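You operate a simulated robot arm through the tools that you are given. There is no shell and no other tool. Be economical: measure what you need, move in short steps, check, and stop when the job is done.

Carry out the task below with a simulated robot arm. There is one attempt and no reset: what you move stays moved.

## Task
Move the yellow plug to P7, pull the nut up, then dab it with paint.
Fine: to the mark with the red wrench; wrench and marker are laid on the bench; leave the other plug, the nuts of P3 and P4 and the other ports as they are.

The check looks at the end state, three seconds after you hand in, the way a careful person would. Anything else that was tipped, shoved, dropped, spilled or broken makes it a failure.

## Robot
A 6-joint arm with a two-finger parallel gripper, fixed in place. Base frame: the origin is at the foot of the arm, x ahead of it, y to its left, z up. Readings come in mm, rad, newtons and seconds.
With the tool pointing down near the work surface it reaches from about 260 to 680 mm from the base axis. Its first joint turns from -1.152 to 1.152 rad. Payload 2.9 kg.
The tool frame sits at the grasp point between the pads (the TCP): z along the fingers, y along the line on which they close. The tips reach 30 mm beyond it. Largest opening 110 mm; finger width 20, thickness 10; the body of the gripper, 48 by 112 mm, starts 55 mm behind the TCP.
Orientation is told as [roll, pitch, yaw] about the base's x, y, z axes, in that order, counted from this pose: with the fingers straight down and closing along the base's y, the tool's x points along the base's -x, its y along +y and its z along -z.

## Interface
- The arm moves only by the tool arm_command. Its argument "targets" is a list of rows, each a list of 7 numbers: the shift along the tool's x, y, z in mm, then the turn, a rotation vector about the tool's x, y, z in rad, then the opening in per cent of the stroke, from 0 (shut) to 100 (fully open). In form: [[tx, ty, tz, wx, wy, wz, gripper], ...]. A call has 1 to 20 rows; each row is the pose to reach, as a shift and turn from the pose commanded when the call began, along the tool's axes at that moment. Rows are played at 5 a second. More than 50 mm and 0.15 rad between two rows, or a gripper value outside its range, and nothing of the call is played. Where a pose cannot be reached the arm comes as near as it can. A force on the tool above 40 N (or 10 N above the force at the start of the call, whichever is more), or a blocked arm, ends the call early, and 0.2 s more pass. Each finger travels about 108 mm/s and halts on what it meets, pressing with about 22 N; the grip force reading is that of the motor and also rises with nothing between the fingers. The clock runs only during rows and for 0.2 s after the last one: add rows that repeat a pose to give the fingers time. The reply holds the time, the measured pose of the TCP, the force on the tool along the base axes, the opening and the grip force, in the units named above and with some noise, with the torque about the TCP (base axes, N m) and any sound that the robot's microphone picked up.
- Cameras (640 x 400 px; columns grow to the right, rows downward): "scene" is fixed at [53.2, 423.1, 1389.3]; the picture's right is [-0.94, -0.35, 0.00], its down [-0.19, 0.53, -0.83] and it looks along [0.29, -0.78, -0.56] (base axes); focal length 357 px, centre (320, 200). "wrist" rides on the gripper at [72, 17, -103] in the tool frame; the picture's right is [-0.23, 0.97, 0.00], its down [-0.76, -0.18, -0.62] and it looks along [-0.61, -0.14, 0.78] (tool axes); focal length 222 px, centre (320, 200). There is no depth. A picture from a camera that has moved, and an enlarged one, comes with that camera's place and axes in the base frame and with its lens. The place of the scene camera against the robot may be out by one fixed shift of up to 12 mm in any direction.
- snapshot(camera): a new picture of that camera. It takes no simulated time.
- zoom(camera, box): a new picture of the part [left, top, right, bottom] of that camera's present view, enlarged. It takes no simulated time.
- finish_job(): hands the job in; it is judged then, once.

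Work in short steps. Places have to be worked out from the pictures, the camera data and where the tool is seen: move nearer, look again, correct. Check each grasp and each placing, and mend what went wrong. You have 120 turns and 68 pictures in all, those below and enlarged ones among them. Open the gripper and draw the arm clear of the work before you hand the job in, unless the task says otherwise; then end with one line.

The tools are called after ">>>" as name(argument=value, ...) on one line, values as JSON. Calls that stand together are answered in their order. arm_command: Moves the arm, as the interface text tells. Its arguments: {"type":"object","properties":{"targets":{"type":"array","items":{"type":"array","items":{"type":"number"}}}},"required":["targets"]} The other tools are called the same way: snapshot (camera) takes a picture; zoom (camera, box) takes an enlarged picture of a part of a camera's view; finish_job () hands the job in.

At the start:

```text
t: 0.0
tool_pos: [347.1, -169.7, 1112.6]
tool_rot: [0.001, 0.0, 0.0]
ft_force: [-0.3, 0.0, 0.1]
torque: [0.01, 0.02, 0.02]
gripper_width: 109.9
grip_force: 0.1
```

scene: 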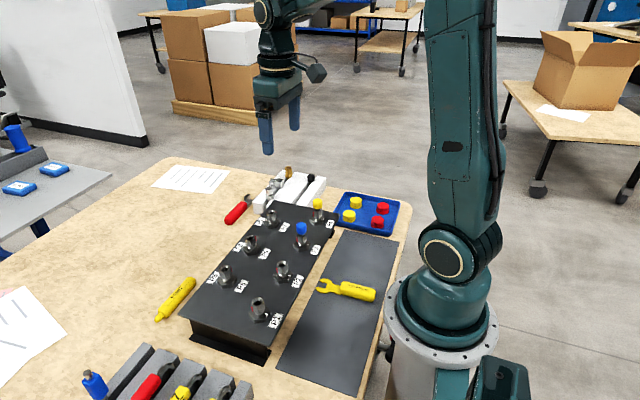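
wrist: 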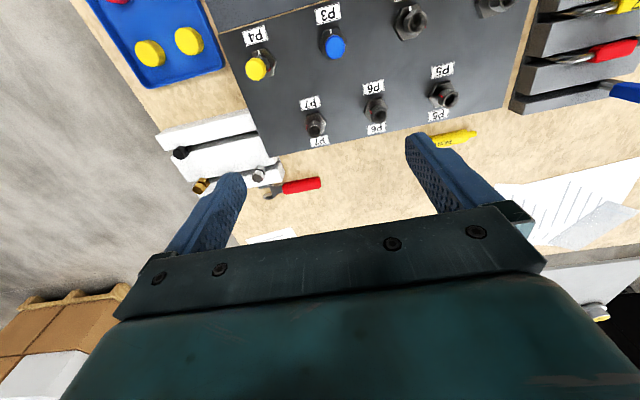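

I'll look closely at the panel and the tools before I move anything.

>>> zoom(camera="scene", box=[170, 160, 410, 310])

>>> zoom(camera="wrist", box=[150, 0, 480, 206])

>>> zoom(camera="scene", box=[60, 250, 300, 400])

```text
2.67 times, centred on (290, 235) of scene
camera zoom: at [53.2, 423.1, 1389.3], right [-0.94, -0.35, 0.0], down [-0.19, 0.53, -0.83], along [0.29, -0.78, -0.56], focal length 951 px, centre (400, 107)
```

zoom: 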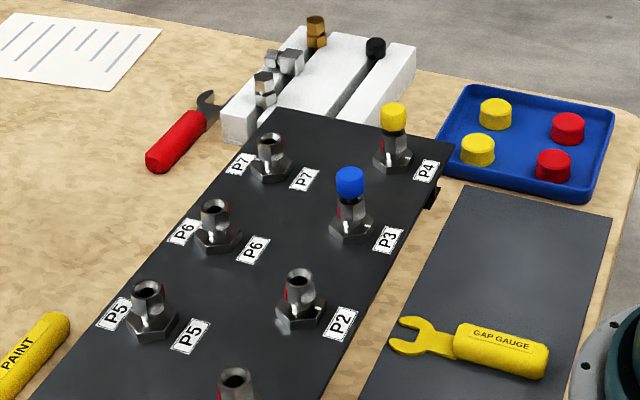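

```text
1.94 times, centred on (315, 103) of wrist
camera zoom: at [274.0, -151.6, 1217.3], right [0.23, 0.97, 0.0], down [0.76, -0.18, 0.62], along [0.61, -0.14, -0.78], focal length 431 px, centre (330, 388)
```

zoom: 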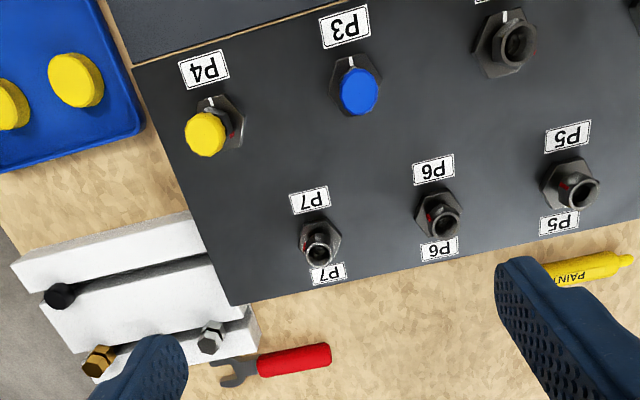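

```text
2.67 times, centred on (180, 325) of scene
camera zoom: at [53.2, 423.1, 1389.3], right [-0.94, -0.35, 0.0], down [-0.19, 0.53, -0.83], along [0.29, -0.78, -0.56], focal length 951 px, centre (693, -133)
```

zoom: 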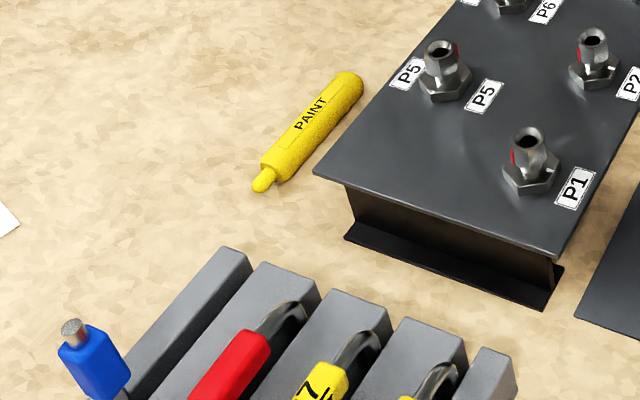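

The yellow plug sits in P4 and P7 is empty. There are two red-handled tools, a short one by the white block and one in the rack. I'll drop about 130 mm to get a closer look at the ports and tools.

>>> arm_command(targets=[[10, 0, 45, 0, 0, 0, 100], [20, 0, 90, 0, 0, 0, 100], [30, 0, 130, 0, 0, 0, 100], [30, 0, 130, 0, 0, 0, 100]])

>>> snapshot(camera="wrist")

>>> zoom(camera="wrist", box=[160, 0, 400, 150])

>>> zoom(camera="scene", box=[215, 160, 335, 235])

```text
t: 1.0
tool_pos: [315.1, -169.6, 981.9]
tool_rot: [0.0, 0.002, -0.001]
ft_force: [-0.3, 0.7, 0.4]
torque: [-0.03, -0.03, -0.03]
gripper_width: 109.7
grip_force: 0.1
```

```text
62 pictures are left
camera wrist: at [242.6, -151.4, 1085.5], right [0.23, 0.97, 0.0], down [0.76, -0.18, 0.62], along [0.61, -0.14, -0.78], focal length 222 px, centre (320, 200)
```

wrist: 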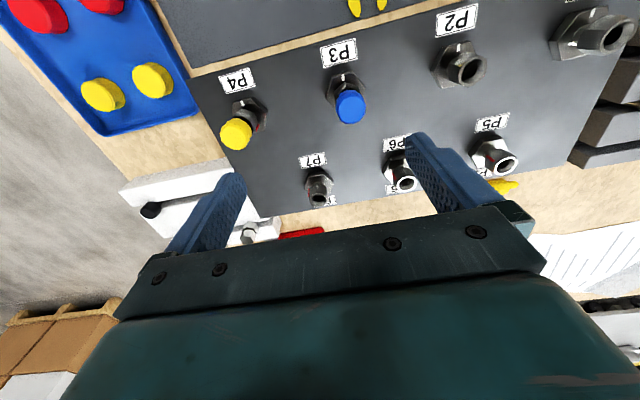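

```text
2.67 times, centred on (280, 75) of wrist
camera zoom: at [242.6, -151.4, 1085.5], right [0.23, 0.97, 0.0], down [0.76, -0.18, 0.62], along [0.61, -0.14, -0.78], focal length 592 px, centre (427, 533)
```

zoom: 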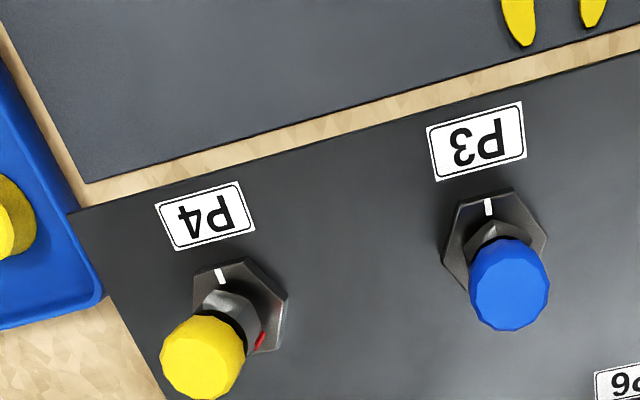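

```text
5.33 times, centred on (275, 198) of scene
camera zoom: at [53.2, 423.1, 1389.3], right [-0.94, -0.35, 0.0], down [-0.19, 0.53, -0.83], along [0.29, -0.78, -0.56], focal length 1902 px, centre (560, 213)
```

zoom: 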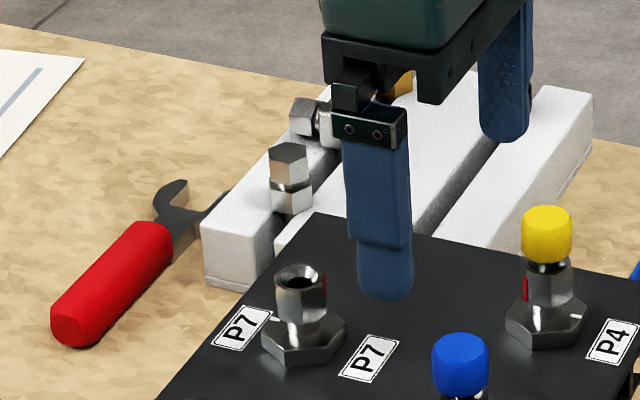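

By triangulation, P4's plug is near (298, -236) with its top at about 905, and P7 is near (392, -187) with its top at about 888. I'll move above the plug, keep the tips higher than it, and check alignment.

>>> arm_command(targets=[[10, -33, 0, 0, 0, 0, 80], [19, -66, 0, 0, 0, 0, 60], [19, -66, 25, 0, 0, 0, 60], [19, -66, 25, 0, 0, 0, 60]])

>>> snapshot(camera="wrist")

>>> zoom(camera="scene", box=[255, 160, 375, 235])

```text
t: 2.0
tool_pos: [295.4, -235.3, 959.1]
tool_rot: [0.0, 0.0, -0.001]
ft_force: [0.0, 0.0, 0.7]
torque: [-0.02, 0.0, 0.01]
gripper_width: 65.6
grip_force: 0.1
```

```text
59 pictures are left
camera wrist: at [223.6, -218.0, 1062.3], right [0.23, 0.97, 0.0], down [0.76, -0.18, 0.62], along [0.61, -0.14, -0.78], focal length 222 px, centre (320, 200)
```

wrist: 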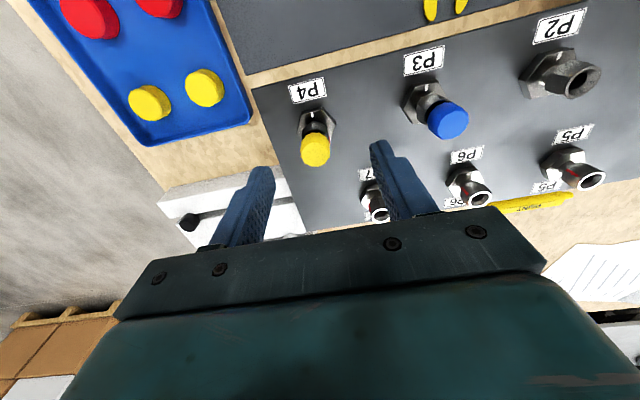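

```text
5.33 times, centred on (315, 198) of scene
camera zoom: at [53.2, 423.1, 1389.3], right [-0.94, -0.35, 0.0], down [-0.19, 0.53, -0.83], along [0.29, -0.78, -0.56], focal length 1902 px, centre (347, 213)
```

zoom: 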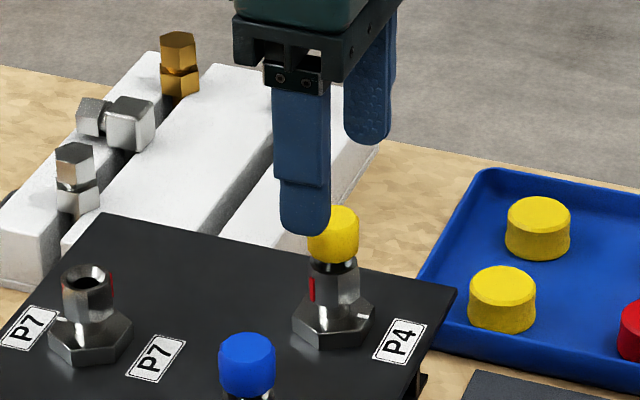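

The plug axis comes out near (301, -240), with the cap at roughly z 883–905. I'll lower so the cap sits between the finger ends and check before closing.

>>> arm_command(targets=[[-5, -4.5, 0, 0, 0, 0, 60], [-5, -4.5, 25, 0, 0, 0, 50], [-5, -4.5, 50, 0, 0, 0, 45], [-5, -4.5, 50, 0, 0, 0, 45]])

>>> zoom(camera="wrist", box=[220, 80, 420, 205])

>>> zoom(camera="scene", box=[275, 160, 355, 210])

```text
t: 3.0
tool_pos: [302.6, -240.4, 910.6]
tool_rot: [0.001, -0.002, 0.002]
ft_force: [-0.6, -0.4, -0.6]
torque: [0.0, 0.02, -0.03]
gripper_width: 49.6
grip_force: 0.1
```

```text
3.20 times, centred on (320, 142) of wrist
camera zoom: at [230.1, -222.9, 1013.3], right [0.23, 0.97, 0.0], down [0.76, -0.18, 0.62], along [0.61, -0.14, -0.78], focal length 711 px, centre (320, 384)
```

zoom: 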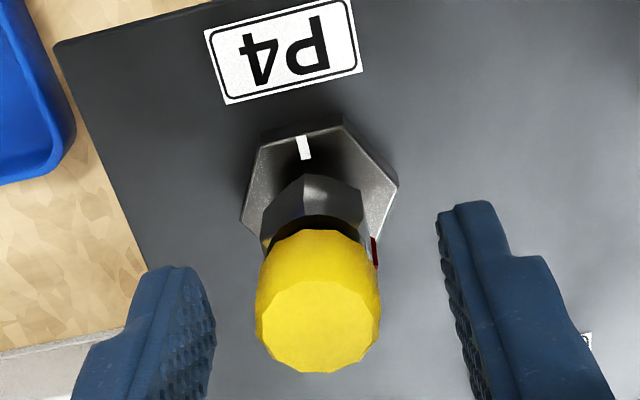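

```text
8.00 times, centred on (315, 185) of scene
camera zoom: at [53.2, 423.1, 1389.3], right [-0.94, -0.35, 0.0], down [-0.19, 0.53, -0.83], along [0.29, -0.78, -0.56], focal length 2853 px, centre (360, 320)
```

zoom: 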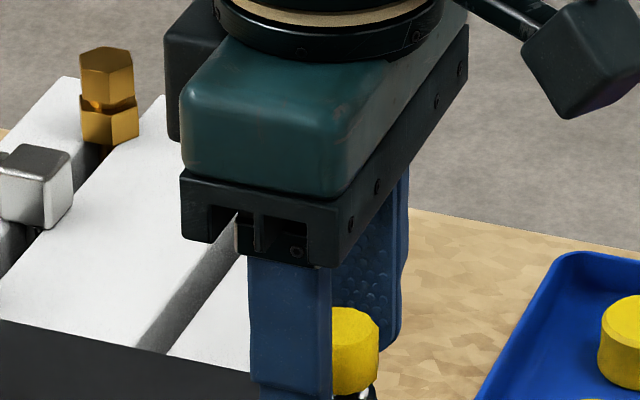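

The plug is centred between the fingers. I'll lower 6 mm, close, then check the grip.

>>> arm_command(targets=[[1, 0, 6, 0, 0, 0, 45], [1, 0, 6, 0, 0, 0, 15], [1, 0, 6, 0, 0, 0, 8], [1, 0, 6, 0, 0, 0, 8], [1, 0, 6, 0, 0, 0, 8]])

```text
t: 4.2
tool_pos: [301.5, -239.2, 903.2]
tool_rot: [0.0, 0.001, 0.001]
ft_force: [0.0, 4.9, 1.8]
torque: [0.12, -0.23, -0.02]
gripper_width: 21.7
grip_force: 22.2
```

The grip closed at 21.7 mm. I'll pull straight up slowly.

>>> arm_command(targets=[[0, 0, -3, 0, 0, 0, 5], [0, 0, -8, 0, 0, 0, 5], [0, 0, -16, 0, 0, 0, 5], [0, 0, -30, 0, 0, 0, 5], [0, 0, -55, 0, 0, 0, 5]])

>>> zoom(camera="wrist", box=[220, 80, 420, 205])

```text
t: 5.4
tool_pos: [303.4, -240.6, 956.1]
tool_rot: [0.0, -0.001, 0.001]
ft_force: [0.4, 0.2, 0.1]
torque: [0.01, -0.02, -0.03]
gripper_width: 21.5
grip_force: 21.8
```

```text
3.20 times, centred on (320, 142) of wrist
camera zoom: at [230.1, -223.1, 1060.2], right [0.23, 0.97, 0.0], down [0.76, -0.18, 0.62], along [0.61, -0.14, -0.78], focal length 711 px, centre (320, 384)
```

zoom: 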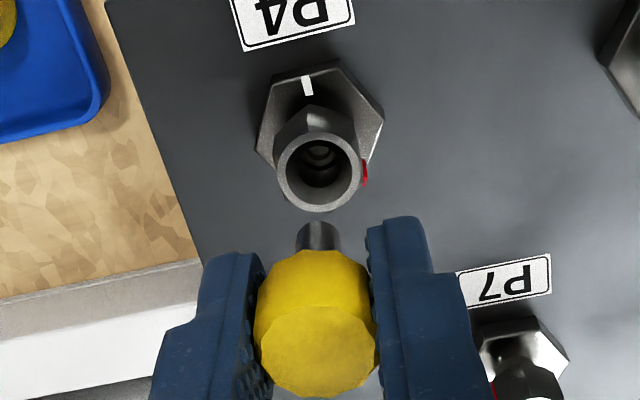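

The plug is out, stem down, and P4's bore shows at pixel (319, 172) in this view. When I'm aligned over P7 at the same height, its bore should appear at the same pixel. I'll move over P7 now.

>>> arm_command(targets=[[-30, 18, 0, 0, 0, 0, 5], [-60, 36, 0, 0, 0, 0, 5], [-90, 52, 0, 0, 0, 0, 5], [-90, 52, 0, 0, 0, 0, 5]])

>>> zoom(camera="wrist", box=[220, 80, 420, 205])

```text
t: 6.4
tool_pos: [391.1, -187.7, 957.0]
tool_rot: [-0.002, 0.0, 0.0]
ft_force: [-1.0, 0.2, 0.3]
torque: [-0.01, 0.0, 0.04]
gripper_width: 21.8
grip_force: 22.0
```

```text
3.20 times, centred on (320, 142) of wrist
camera zoom: at [318.4, -170.3, 1060.1], right [0.23, 0.97, 0.0], down [0.76, -0.18, 0.62], along [0.61, -0.14, -0.78], focal length 711 px, centre (320, 384)
```

zoom: 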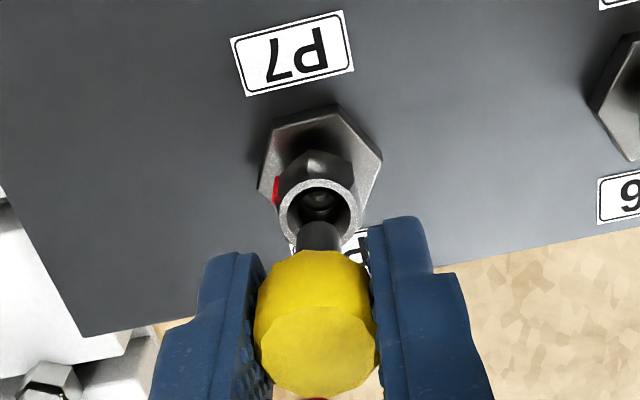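

P7's bore appears at about (319, 214), which puts P7 near (401, -190, 880). I'll shift 10 mm in x and -2 mm in y and verify.

>>> arm_command(targets=[[-5, -1, 0, 0, 0, 0, 5], [-10, -2, 0, 0, 0, 0, 5], [-10, -2, 0, 0, 0, 0, 5]])

>>> zoom(camera="wrist", box=[260, 100, 380, 175])

>>> zoom(camera="scene", box=[235, 160, 315, 240])

```text
t: 7.2
tool_pos: [401.6, -190.7, 957.2]
tool_rot: [0.001, 0.001, -0.001]
ft_force: [0.3, -0.3, 0.8]
torque: [0.01, 0.0, 0.0]
gripper_width: 21.5
grip_force: 23.1
```

```text
5.33 times, centred on (320, 138) of wrist
camera zoom: at [329.0, -173.1, 1060.4], right [0.23, 0.97, 0.0], down [0.76, -0.18, 0.62], along [0.61, -0.14, -0.78], focal length 1185 px, centre (320, 533)
```

zoom: 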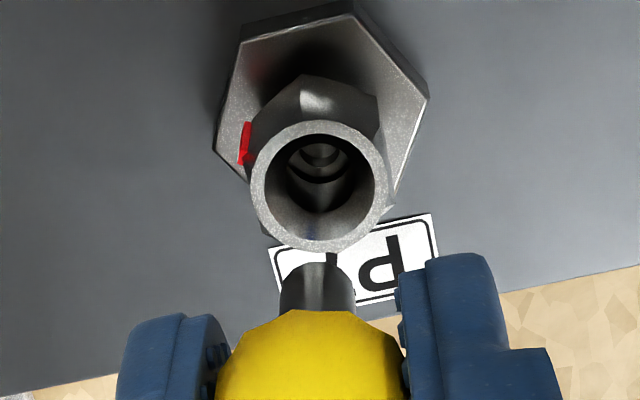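

```text
5.00 times, centred on (275, 200) of scene
camera zoom: at [53.2, 423.1, 1389.3], right [-0.94, -0.35, 0.0], down [-0.19, 0.53, -0.83], along [0.29, -0.78, -0.56], focal length 1783 px, centre (545, 200)
```

zoom: 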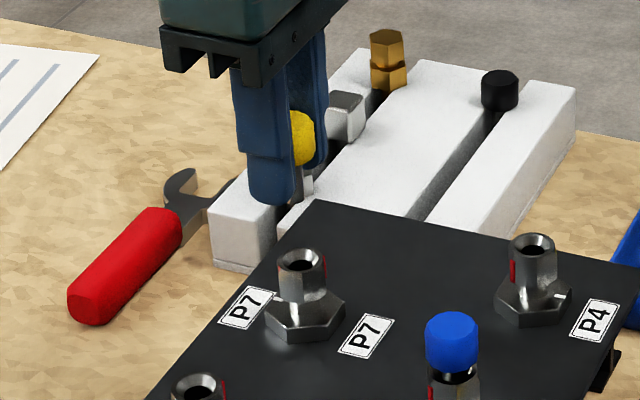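

The bore now sits within about 1 px of the reference. I'll nudge 0.7 mm in x and descend until the stem is just entering.

>>> arm_command(targets=[[-0.7, 0, 12, 0, 0, 0, 5], [-0.7, 0, 24, 0, 0, 0, 5], [-0.7, 0, 33, 0, 0, 0, 5], [-0.7, 0, 33, 0, 0, 0, 5]])

>>> zoom(camera="wrist", box=[260, 100, 380, 175])

>>> zoom(camera="scene", box=[245, 175, 305, 225])

```text
t: 8.2
tool_pos: [400.8, -189.8, 926.5]
tool_rot: [0.0, -0.001, -0.001]
ft_force: [-0.8, -0.3, 0.3]
torque: [0.01, 0.0, -0.01]
gripper_width: 21.3
grip_force: 22.3
```

```text
5.33 times, centred on (320, 138) of wrist
camera zoom: at [328.8, -172.7, 1028.8], right [0.23, 0.97, 0.0], down [0.76, -0.18, 0.62], along [0.61, -0.14, -0.78], focal length 1185 px, centre (320, 533)
```

zoom: 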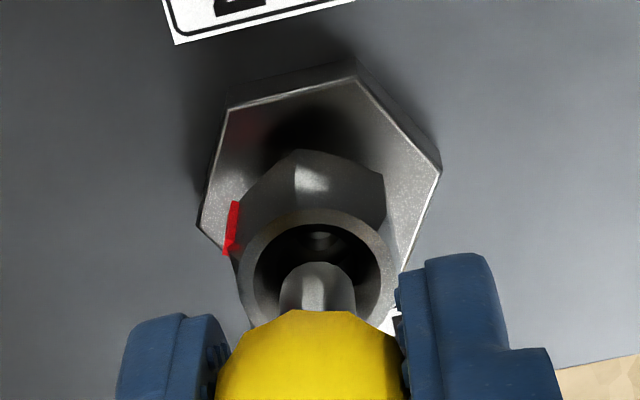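

```text
8.00 times, centred on (275, 200) of scene
camera zoom: at [53.2, 423.1, 1389.3], right [-0.94, -0.35, 0.0], down [-0.19, 0.53, -0.83], along [0.29, -0.78, -0.56], focal length 2853 px, centre (680, 200)
```

zoom: 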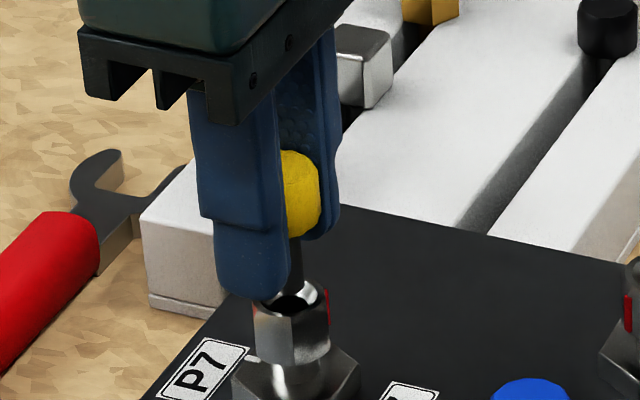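

The stem lines up with the bore. I'll descend the remaining 22 mm in small steps.

>>> arm_command(targets=[[0, 0, 6, 0, 0, 0, 5], [0, 0, 11, 0, 0, 0, 5], [0, 0, 15, 0, 0, 0, 5], [0, 0, 18, 0, 0, 0, 5], [0, 0, 20, 0, 0, 0, 5], [0, 0, 22, 0, 0, 0, 5]])

>>> zoom(camera="scene", box=[245, 175, 305, 225])

```text
t: 9.1
tool_pos: [400.7, -188.2, 911.9]
tool_rot: [-0.004, -0.002, -0.002]
ft_force: [-3.9, 1.6, 9.7]
torque: [-0.06, 0.17, -0.06]
gripper_width: 21.4
grip_force: 22.7
stopped in row 4: the force on the tool passed its limit at 48 N (the readings are from after the stop); the commanded pose is now the measured one
```

```text
8.00 times, centred on (275, 200) of scene
camera zoom: at [53.0, 423.2, 1389.3], right [-0.94, -0.35, 0.0], down [-0.19, 0.53, -0.83], along [0.29, -0.78, -0.56], focal length 2853 px, centre (680, 200)
```

zoom: 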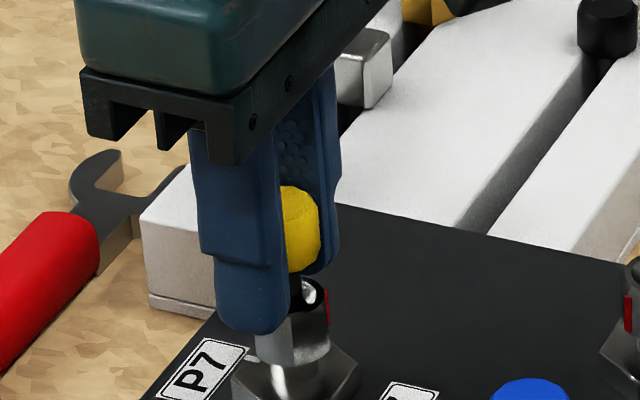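

It stopped 9 mm high with residual side forces, so the stem is touching the inner step of the bore. I'll look from the wrist.

>>> zoom(camera="wrist", box=[270, 110, 370, 185])

```text
5.33 times, centred on (320, 148) of wrist
camera zoom: at [329.4, -172.1, 1015.9], right [0.23, 0.97, 0.0], down [0.76, -0.18, 0.63], along [0.61, -0.14, -0.78], focal length 1185 px, centre (320, 480)
```

zoom: 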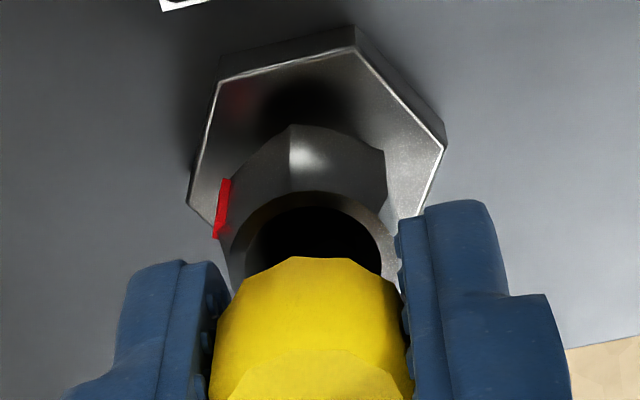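

The plug hasn't slipped in the grip. The residual force points toward -x and +y, so the hole is probably slightly that way. I'll ease up, shift by under 1 mm, and try again.

>>> arm_command(targets=[[0, 0, -2, 0, 0, 0, 5], [0.8, 0.4, -2, 0, 0, 0, 5], [0.8, 0.4, 0, 0, 0, 0, 5], [0.8, 0.4, 2, 0, 0, 0, 5], [0.8, 0.4, 4, 0, 0, 0, 5], [0.8, 0.4, 6, 0, 0, 0, 5], [0.8, 0.4, 8, 0, 0, 0, 5]])

```text
t: 10.3
tool_pos: [402.6, -190.3, 913.5]
tool_rot: [-0.003, -0.003, -0.002]
ft_force: [-4.8, 2.4, 10.8]
torque: [-0.04, 0.24, -0.02]
gripper_width: 21.7
grip_force: 22.2
stopped in row 5: the force on the tool passed its limit at 46 N (the readings are from after the stop); the commanded pose is now the measured one
```

The contact height and torque suggest my fingertips, about 10 mm below the cap, are landing on the fitting rim rather than the stem. I'll loosen just enough to keep the plug caged, raise the fingers about 10 mm, and regrip higher.

>>> arm_command(targets=[[0, 0, -0.5, 0, 0, 0, 24], [0, 0, -0.5, 0, 0, 0, 24], [0, 0, -5, 0, 0, 0, 24], [0, 0, -9.5, 0, 0, 0, 24], [0, 0, -9.5, 0, 0, 0, 24]])

>>> zoom(camera="wrist", box=[270, 110, 370, 185])

>>> zoom(camera="scene", box=[245, 175, 305, 225])

```text
t: 11.5
tool_pos: [401.8, -189.6, 921.5]
tool_rot: [-0.003, -0.003, -0.001]
ft_force: [-0.7, 0.8, -0.4]
torque: [0.01, 0.01, 0.01]
gripper_width: 26.3
grip_force: 0.1
```

```text
5.33 times, centred on (320, 148) of wrist
camera zoom: at [329.2, -172.1, 1024.4], right [0.23, 0.97, 0.0], down [0.76, -0.18, 0.63], along [0.61, -0.14, -0.78], focal length 1185 px, centre (320, 480)
```

zoom: 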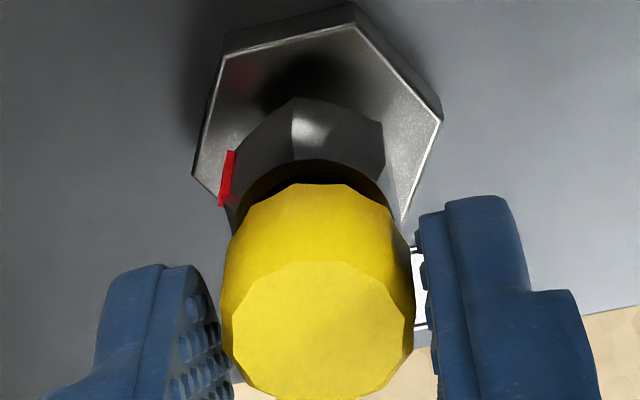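

```text
8.00 times, centred on (275, 200) of scene
camera zoom: at [53.2, 423.1, 1389.3], right [-0.94, -0.35, 0.0], down [-0.19, 0.53, -0.83], along [0.29, -0.78, -0.56], focal length 2853 px, centre (680, 200)
```

zoom: 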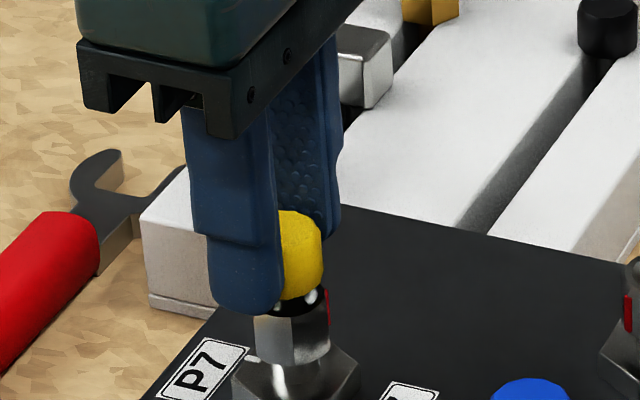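

The plug dropped further in. I'll regrip it and press down to seat it.

>>> arm_command(targets=[[0, 0, 0, 0, 0, 0, 10], [0, 0, 0, 0, 0, 0, 8], [0, 0, 0, 0, 0, 0, 8], [0, 0, 3, 0, 0, 0, 8], [0, 0, 5, 0, 0, 0, 8], [0, 0, 7, 0, 0, 0, 8], [0, 0, 9, 0, 0, 0, 8]])

>>> zoom(camera="scene", box=[245, 175, 305, 225])

```text
t: 13.1
tool_pos: [402.8, -190.4, 912.6]
tool_rot: [-0.004, -0.007, 0.001]
ft_force: [1.9, 1.9, 16.3]
torque: [0.08, -0.06, 0.01]
gripper_width: 21.5
grip_force: 22.0
```

```text
8.00 times, centred on (275, 200) of scene
camera zoom: at [53.1, 423.2, 1389.3], right [-0.94, -0.35, 0.0], down [-0.19, 0.53, -0.83], along [0.29, -0.78, -0.56], focal length 2853 px, centre (680, 200)
```

zoom: 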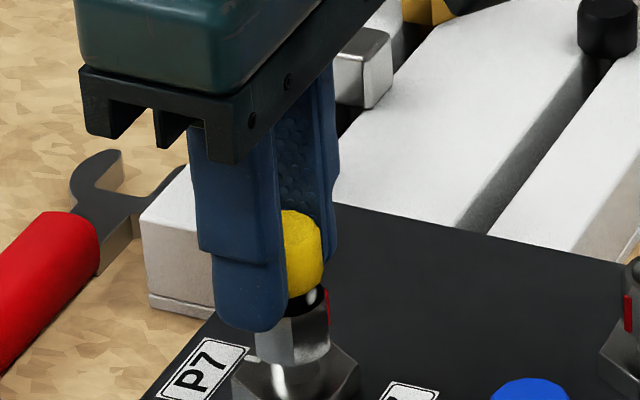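

Force has built to 16 N and the cap sits on a short dark neck, as it did at P4. I'll release, rise, and inspect.

>>> arm_command(targets=[[0, 0, 0, 0, 0, 0, 24], [0, 0, 0, 0, 0, 0, 30], [0, 0, -20, 0, 0, 0, 30], [0, 0, -45, 0, 0, 0, 30], [0, 0, -45, 0, 0, 0, 30]])

>>> zoom(camera="scene", box=[235, 175, 335, 245])

>>> zoom(camera="wrist", box=[220, 80, 420, 205])

```text
t: 14.3
tool_pos: [402.4, -190.9, 955.7]
tool_rot: [-0.003, -0.007, -0.002]
ft_force: [-0.6, -0.1, 0.0]
torque: [0.03, -0.02, -0.02]
gripper_width: 32.9
grip_force: 0.0
```

```text
5.71 times, centred on (285, 210) of scene
camera zoom: at [53.2, 423.1, 1389.3], right [-0.94, -0.35, 0.0], down [-0.19, 0.53, -0.83], along [0.29, -0.78, -0.56], focal length 2038 px, centre (520, 143)
```

zoom: 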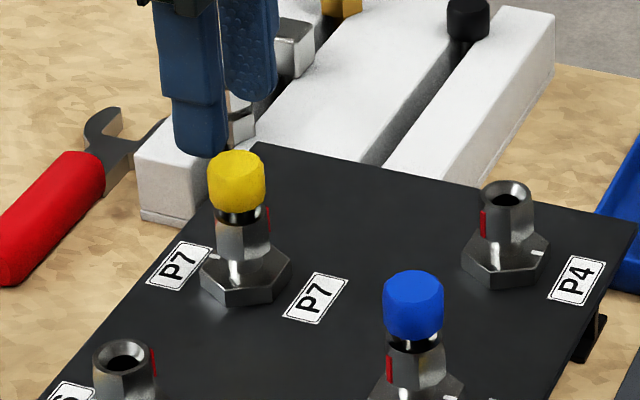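

```text
3.20 times, centred on (320, 142) of wrist
camera zoom: at [328.5, -172.4, 1059.6], right [0.23, 0.97, 0.0], down [0.76, -0.18, 0.63], along [0.61, -0.14, -0.78], focal length 711 px, centre (320, 384)
```

zoom: 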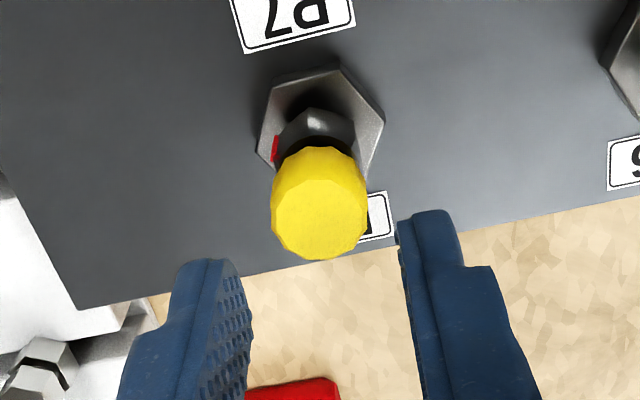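

The plug sits in P7 the way the blue one sits in P3. On P7's nut the white line points roughly +x, and the red mark on the fitting is toward -y. That's about a quarter turn clockwise. Next I'll look at the red wrench by the white block, near (564, -267).

>>> arm_command(targets=[[-40, -20, -20, 0, 0, 0, 60], [-80, -40, -30, 0, 0, 0, 90], [-115, -60, -30, 0, 0, 0, 100], [-150, -75, -30, 0, 0, 0, 100], [-150, -75, -30, 0, 0, 0, 100]])

>>> snapshot(camera="wrist")

>>> zoom(camera="scene", box=[60, 330, 260, 400])

```text
t: 15.5
tool_pos: [552.0, -266.0, 988.3]
tool_rot: [-0.004, -0.004, -0.001]
ft_force: [0.6, -0.5, -0.5]
torque: [-0.03, 0.01, 0.0]
gripper_width: 110.1
grip_force: 0.0
```

```text
42 pictures are left
camera wrist: at [478.9, -247.9, 1091.3], right [0.23, 0.97, 0.0], down [0.76, -0.18, 0.63], along [0.61, -0.14, -0.78], focal length 222 px, centre (320, 200)
```

wrist: 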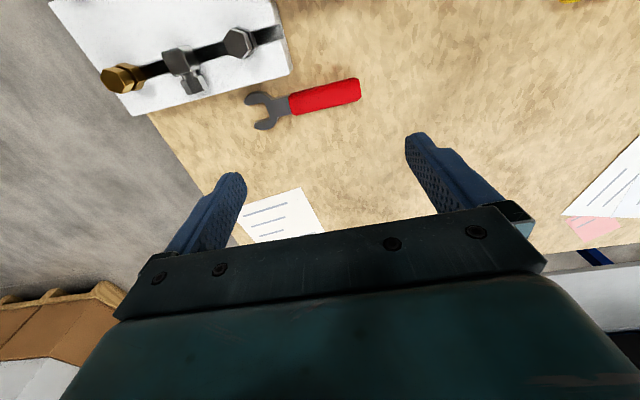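

```text
3.20 times, centred on (160, 365) of scene
camera zoom: at [53.2, 423.1, 1389.3], right [-0.94, -0.35, 0.0], down [-0.19, 0.53, -0.83], along [0.29, -0.78, -0.56], focal length 1141 px, centre (832, -328)
```

zoom: 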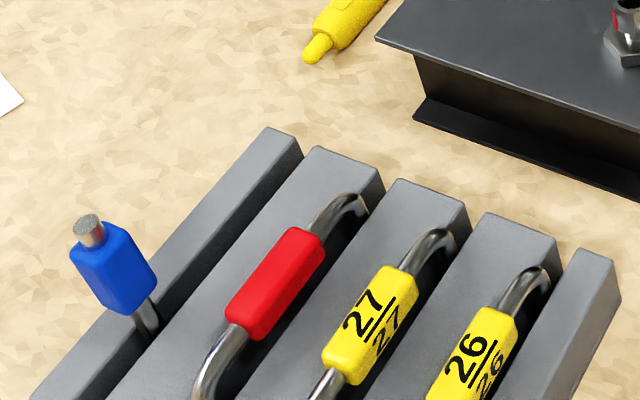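

Two tools have red handles: an open-ended spanner on the bench and one in the rack beside yellow ones numbered 26 and 27. I need to know which of them fits the nut. First a close look at the open one.

>>> zoom(camera="wrist", box=[225, 55, 385, 155])

>>> arm_command(targets=[[20, 40, -10, 0, 0, 0, 100], [35, 85, -20, 0, 0, 0, 100], [50, 130, -30, 0, 0, 0, 100], [65, 175, -40, 0, 0, 0, 100], [80, 220, -50, 0, 0, 0, 100], [95, 265, -50, 0, 0, 0, 100], [110, 310, -50, 0, 0, 0, 100], [125, 355, -50, 0, 0, 0, 100], [140, 400, -50, 0, 0, 0, 100], [150, 440, -50, 0, 0, 0, 100], [150, 440, -50, 0, 0, 0, 100]])

>>> snapshot(camera="wrist")

```text
4.00 times, centred on (305, 105) of wrist
camera zoom: at [478.9, -247.9, 1091.3], right [0.23, 0.97, 0.0], down [0.76, -0.18, 0.63], along [0.61, -0.14, -0.78], focal length 888 px, centre (380, 580)
```

zoom: 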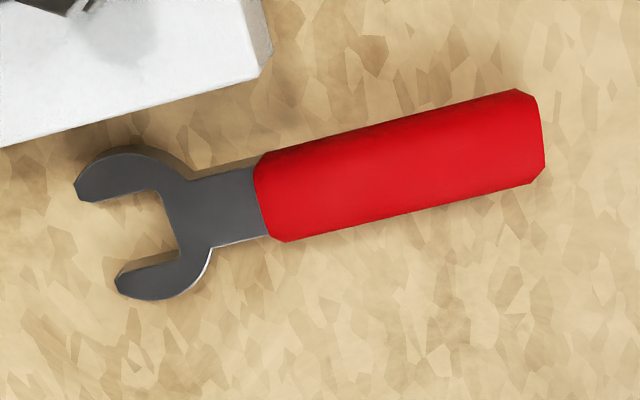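

```text
t: 17.9
tool_pos: [400.4, 176.5, 1035.3]
tool_rot: [-0.003, -0.005, -0.003]
ft_force: [-0.2, -0.7, 0.6]
torque: [-0.01, 0.03, -0.03]
gripper_width: 109.9
grip_force: 0.0
```

```text
39 pictures are left
camera wrist: at [328.8, 194.5, 1138.9], right [0.23, 0.97, 0.0], down [0.76, -0.18, 0.63], along [0.61, -0.14, -0.78], focal length 222 px, centre (320, 200)
```

wrist: 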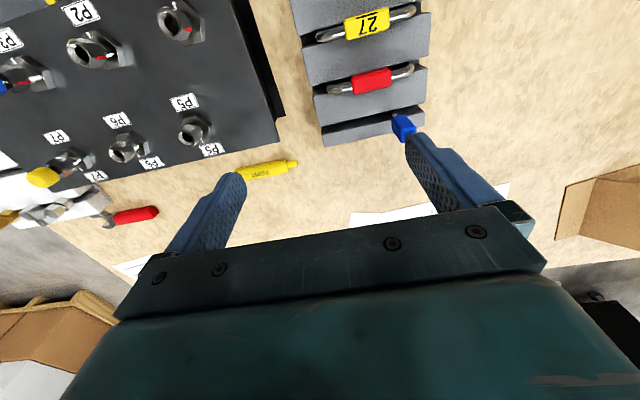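

I'll zoom on the rack's red item.

>>> zoom(camera="wrist", box=[290, 0, 450, 140])

```text
2.86 times, centred on (370, 70) of wrist
camera zoom: at [328.8, 194.5, 1138.9], right [0.23, 0.97, 0.0], down [0.76, -0.18, 0.63], along [0.61, -0.14, -0.78], focal length 635 px, centre (177, 571)
```

zoom: 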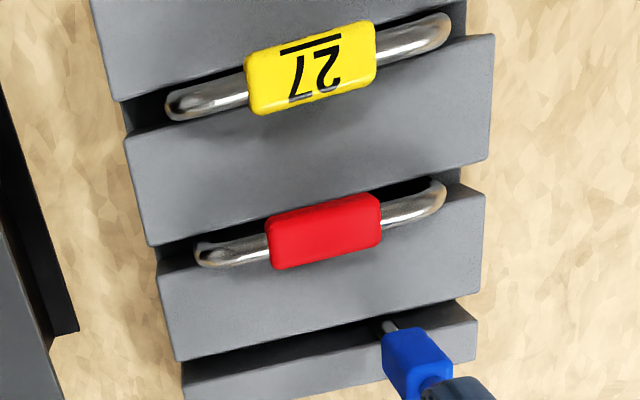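

The spanner's opening measures about 22 mm. I need to know which part of a port that fits, and what the marks mean, so I'll take strong zooms of P5 and P7.

>>> zoom(camera="scene", box=[205, 255, 245, 295])

>>> zoom(camera="scene", box=[255, 200, 295, 232])

```text
10.00 times, centred on (225, 275) of scene
camera zoom: at [53.2, 423.1, 1389.3], right [-0.94, -0.35, 0.0], down [-0.19, 0.53, -0.83], along [0.29, -0.78, -0.56], focal length 3567 px, centre (1270, -550)
```

zoom: 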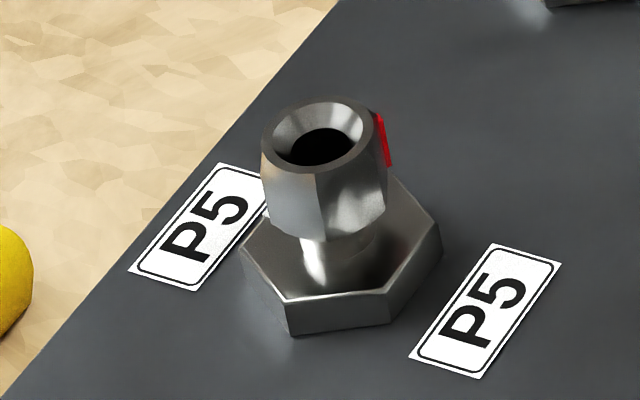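

```text
12.50 times, centred on (275, 216) of scene
camera zoom: at [53.2, 423.1, 1389.3], right [-0.94, -0.35, 0.0], down [-0.19, 0.53, -0.83], along [0.29, -0.78, -0.56], focal length 4458 px, centre (882, 0)
```

zoom: 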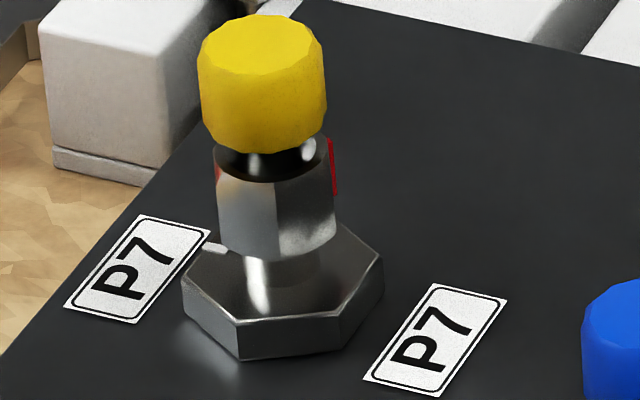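

The upper hex on P7 is the nut, about 22 mm across flats with the red stripe, and the fixed flange below carries the white tick. The open-ended red wrench on the bench fits it. It lies along +y from jaws near (554, -350), with the handle centre near (554, -260). I'll go above the handle and yaw 90°.

>>> arm_command(targets=[[-13, -36, 0, 0, 0, -0.131, 100], [-26, -72, 0, 0, 0, -0.262, 100], [-38, -109, 0, 0, 0, -0.393, 100], [-51, -145, 0, 0, 0, -0.524, 100], [-64, -181, 0, 0, 0, -0.654, 100], [-77, -217, 10, 0, 0, -0.785, 100], [-89, -253, 20, 0, 0, -0.916, 80], [-102, -290, 40, 0, 0, -1.047, 70], [-115, -326, 60, 0, 0, -1.178, 60], [-128, -362, 80, 0, 0, -1.309, 55], [-141, -398, 100, 0, 0, -1.44, 50], [-153, -434.5, 120, 0, 0, -1.571, 50], [-153, -434.5, 120, 0, 0, -1.571, 50]])

>>> snapshot(camera="wrist")

```text
t: 20.7
tool_pos: [557.2, -260.2, 916.9]
tool_rot: [-0.006, 0.003, 1.571]
ft_force: [0.2, 0.3, -0.1]
torque: [0.0, 0.0, -0.01]
gripper_width: 54.8
grip_force: 0.1
```

```text
35 pictures are left
camera wrist: at [538.4, -332.3, 1021.3], right [-0.97, 0.23, -0.01], down [0.17, 0.76, 0.62], along [0.15, 0.6, -0.78], focal length 222 px, centre (320, 200)
```

wrist: 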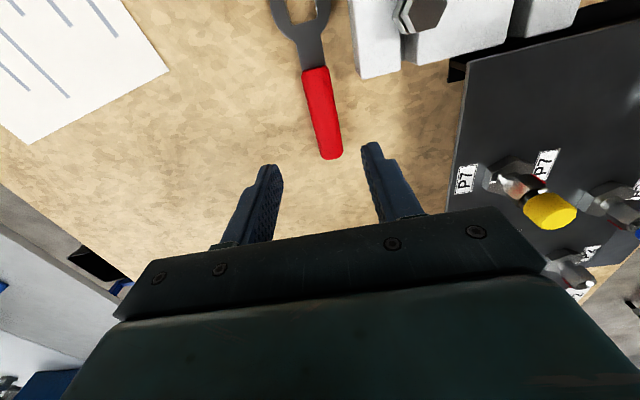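

The handle lies along y at x ≈ 552, spanning about y -300 to -212. I'll align at y ≈ -250 and descend with the tips still above the bench.

>>> arm_command(targets=[[-10, 4, 0, 0, 0, 0, 50], [-10, 4, 40, 0, 0, 0, 50], [-10, 4, 80, 0, 0, 0, 50], [-10, 4, 88, 0, 0, 0, 50], [-10, 4, 88, 0, 0, 0, 50]])

>>> snapshot(camera="wrist")

>>> zoom(camera="scene", box=[200, 160, 300, 240])

```text
t: 21.9
tool_pos: [551.4, -248.8, 829.9]
tool_rot: [-0.004, 0.003, 1.571]
ft_force: [0.5, 0.3, -0.3]
torque: [0.0, 0.02, -0.02]
gripper_width: 55.1
grip_force: 0.0
```

```text
34 pictures are left
camera wrist: at [534.5, -321.3, 932.8], right [-0.97, 0.23, -0.01], down [0.17, 0.76, 0.62], along [0.15, 0.6, -0.78], focal length 222 px, centre (320, 200)
```

wrist: 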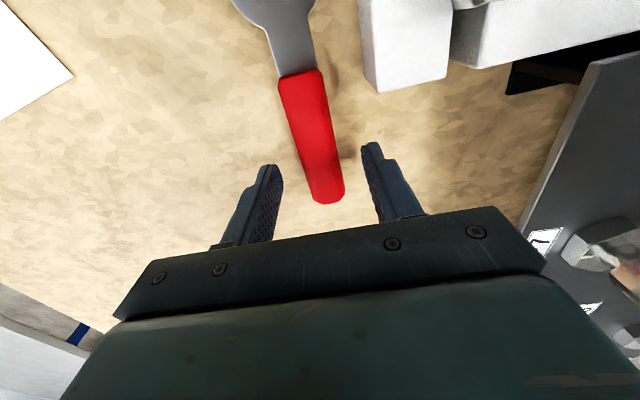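

```text
5.00 times, centred on (250, 200) of scene
camera zoom: at [53.2, 423.1, 1389.3], right [-0.94, -0.35, 0.0], down [-0.19, 0.53, -0.83], along [0.29, -0.78, -0.56], focal length 1783 px, centre (670, 200)
```

zoom: 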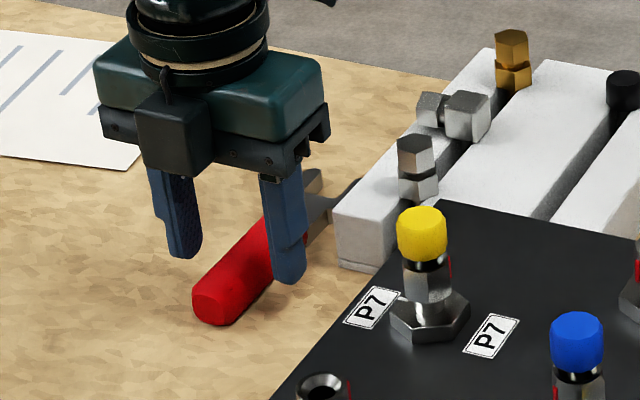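

The handle is centred between the fingers. I'll lower in small steps toward the bench.

>>> arm_command(targets=[[0, 0, 6, 0, 0, 0, 50], [0, 0, 12, 0, 0, 0, 50], [0, 0, 16, 0, 0, 0, 50]])

>>> zoom(camera="wrist", box=[200, 70, 440, 230])

>>> zoom(camera="scene", box=[220, 195, 270, 230])

```text
t: 22.7
tool_pos: [551.8, -250.0, 813.5]
tool_rot: [-0.007, 0.003, 1.57]
ft_force: [0.0, -0.1, 0.4]
torque: [0.02, -0.01, 0.0]
gripper_width: 54.9
grip_force: 0.0
```

```text
2.50 times, centred on (320, 150) of wrist
camera zoom: at [534.3, -321.2, 917.1], right [-0.97, 0.23, -0.01], down [0.17, 0.76, 0.62], along [0.15, 0.6, -0.78], focal length 555 px, centre (320, 325)
```

zoom: 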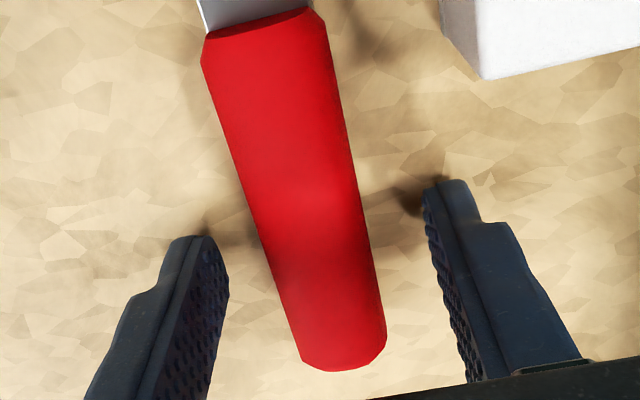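

```text
11.43 times, centred on (245, 212) of scene
camera zoom: at [53.2, 423.1, 1389.3], right [-0.94, -0.35, 0.0], down [-0.19, 0.53, -0.83], along [0.29, -0.78, -0.56], focal length 4076 px, centre (1177, 57)
```

zoom: 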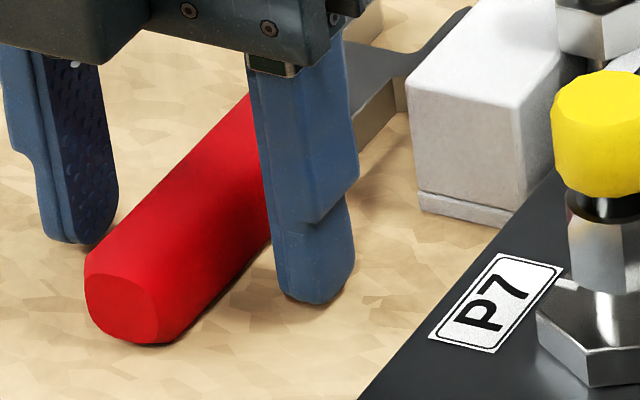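

The tips are a few millimetres above the bench and the handle is about 25 mm thick. I'll lower 4 mm and close on it.

>>> arm_command(targets=[[0, 0, 4, 0, 0, 0, 50], [0, 0, 4, 0, 0, 0, 25], [0, 0, 4, 0, 0, 0, 12], [0, 0, 4, 0, 0, 0, 10], [0, 0, 4, 0, 0, 0, 10]])

```text
t: 23.9
tool_pos: [552.0, -250.4, 811.5]
tool_rot: [-0.004, 0.003, 1.569]
ft_force: [-8.3, -3.0, 10.5]
torque: [-0.01, 0.44, 0.15]
gripper_width: 25.4
grip_force: 22.0
```

Gripped at 25.4 mm. I'll lift and check the wrench.

>>> arm_command(targets=[[0, 0, -5, 0, 0, 0, 5], [0, 0, -20, 0, 0, 0, 5], [0, 0, -50, 0, 0, 0, 5], [0, 0, -90, 0, 0, 0, 5], [0, 0, -130, 0, 0, 0, 5], [0, 0, -130, 0, 0, 0, 5]])

>>> snapshot(camera="wrist")

>>> zoom(camera="scene", box=[190, 120, 310, 230])

```text
t: 25.3
tool_pos: [550.3, -248.5, 941.9]
tool_rot: [-0.005, 0.005, 1.569]
ft_force: [-0.8, 1.0, -1.5]
torque: [0.03, 0.02, 0.02]
gripper_width: 25.5
grip_force: 22.1
```

```text
30 pictures are left
camera wrist: at [532.4, -320.7, 1045.0], right [-0.97, 0.23, -0.01], down [0.18, 0.76, 0.62], along [0.15, 0.6, -0.78], focal length 222 px, centre (320, 200)
```

wrist: 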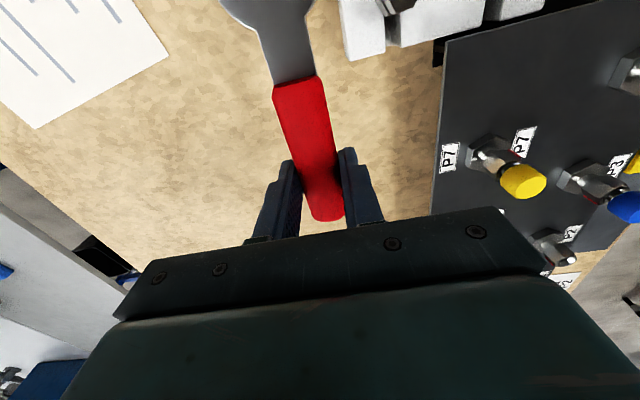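

```text
3.64 times, centred on (250, 175) of scene
camera zoom: at [53.2, 423.1, 1389.3], right [-0.94, -0.35, 0.0], down [-0.19, 0.53, -0.83], along [0.29, -0.78, -0.56], focal length 1297 px, centre (574, 291)
```

zoom: 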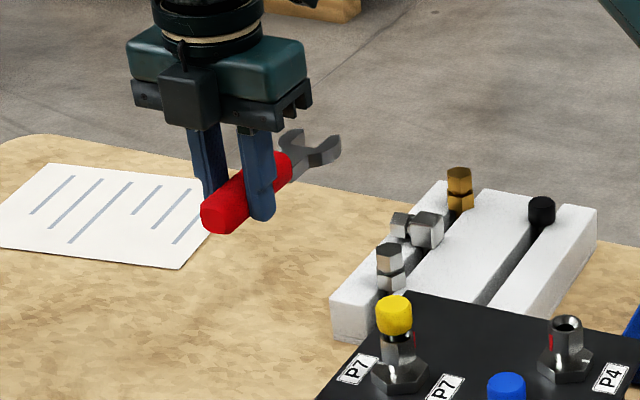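

The wrench is held level, with its jaw centre about 100 mm from the TCP. The flats want the handle at multiples of 60° about the nut. I'll work from the +60° side toward 0°, clockwise, clear of the bolts on the white block, and start at a 35 mm standoff, above the nut.

>>> arm_command(targets=[[-35, 16, -20, 0, 0, 0.105, 5], [-70, 32, -20, 0, 0, 0.21, 5], [-105, 48, -20, 0, 0, 0.315, 5], [-140, 65, -20, 0, 0, 0.42, 5], [-176, 81.5, -20, 0, 0, 0.5236, 5], [-176, 81.5, 10, 0, 0, 0.5236, 5], [-176, 81.5, 35, 0, 0, 0.5236, 5], [-176, 81.5, 35, 0, 0, 0.5236, 5]])

>>> zoom(camera="scene", box=[215, 170, 305, 240])

>>> snapshot(camera="wrist")

```text
t: 27.1
tool_pos: [472.0, -72.5, 904.0]
tool_rot: [-0.008, 0.001, 1.046]
ft_force: [0.0, -0.1, -1.6]
torque: [0.04, -0.06, 0.04]
gripper_width: 25.3
grip_force: 22.0
```

```text
5.71 times, centred on (260, 205) of scene
camera zoom: at [53.2, 423.1, 1389.3], right [-0.94, -0.35, 0.0], down [-0.19, 0.53, -0.83], along [0.29, -0.78, -0.56], focal length 2038 px, centre (663, 171)
```

zoom: 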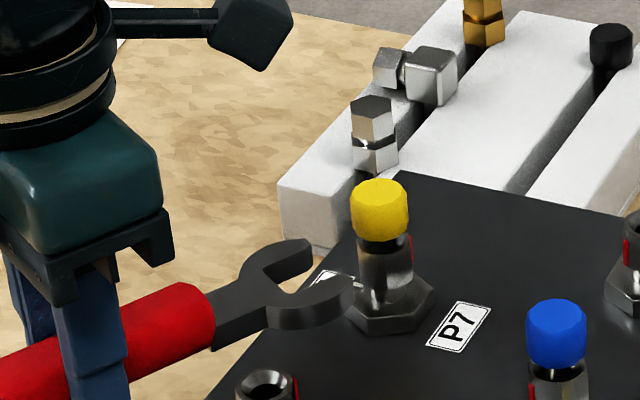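

```text
27 pictures are left
camera wrist: at [419.4, -126.1, 1005.8], right [-0.73, 0.68, -0.01], down [0.53, 0.57, 0.62], along [0.43, 0.45, -0.78], focal length 222 px, centre (320, 200)
```

wrist: 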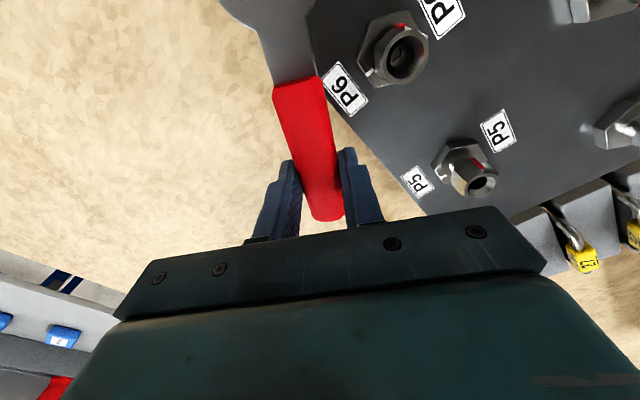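

The jaws face the nut and look only slightly above nut mid-height. I'll zoom in more to measure the height and lateral offset.

>>> zoom(camera="scene", box=[242, 195, 298, 230])

```text
11.43 times, centred on (270, 212) of scene
camera zoom: at [53.2, 423.1, 1389.3], right [-0.94, -0.35, 0.0], down [-0.19, 0.53, -0.83], along [0.29, -0.78, -0.56], focal length 4076 px, centre (891, 57)
```

zoom: 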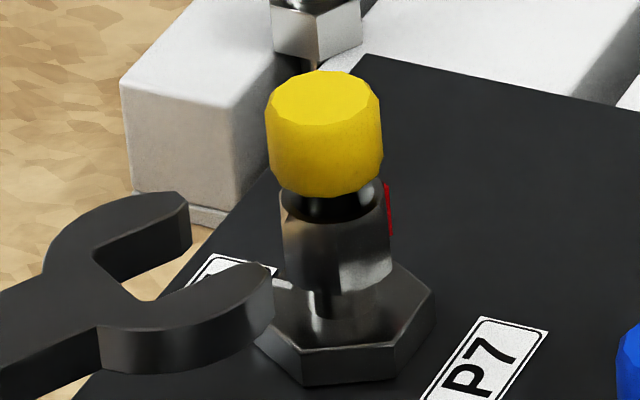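

The jaw midplane is about 7 mm above the nut's mid-height, and the seat is about 45 mm short. I'll lower 7 mm, slide in 17 mm, and check alignment before the jaws meet the nut.

>>> arm_command(targets=[[0, 0, 4, 0, 0, 0, 5], [0, 0, 7, 0, 0, 0, 5], [8, 0, 7, 0, 0, 0, 5], [17, 0, 7, 0, 0, 0, 5], [17, 0, 7, 0, 0, 0, 5]])

>>> zoom(camera="scene", box=[242, 195, 298, 230])

```text
t: 28.3
tool_pos: [462.2, -87.6, 896.1]
tool_rot: [-0.007, 0.0, 1.048]
ft_force: [0.1, 0.8, -1.5]
torque: [0.1, -0.04, -0.02]
gripper_width: 25.5
grip_force: 21.7
```

```text
11.43 times, centred on (270, 212) of scene
camera zoom: at [53.2, 423.1, 1389.3], right [-0.94, -0.35, 0.0], down [-0.19, 0.53, -0.83], along [0.29, -0.78, -0.56], focal length 4076 px, centre (891, 57)
```

zoom: 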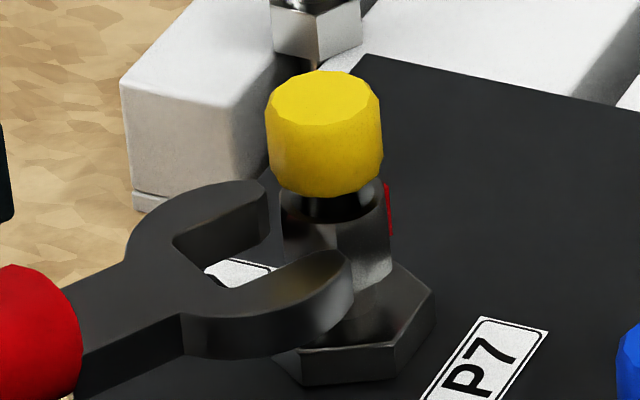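

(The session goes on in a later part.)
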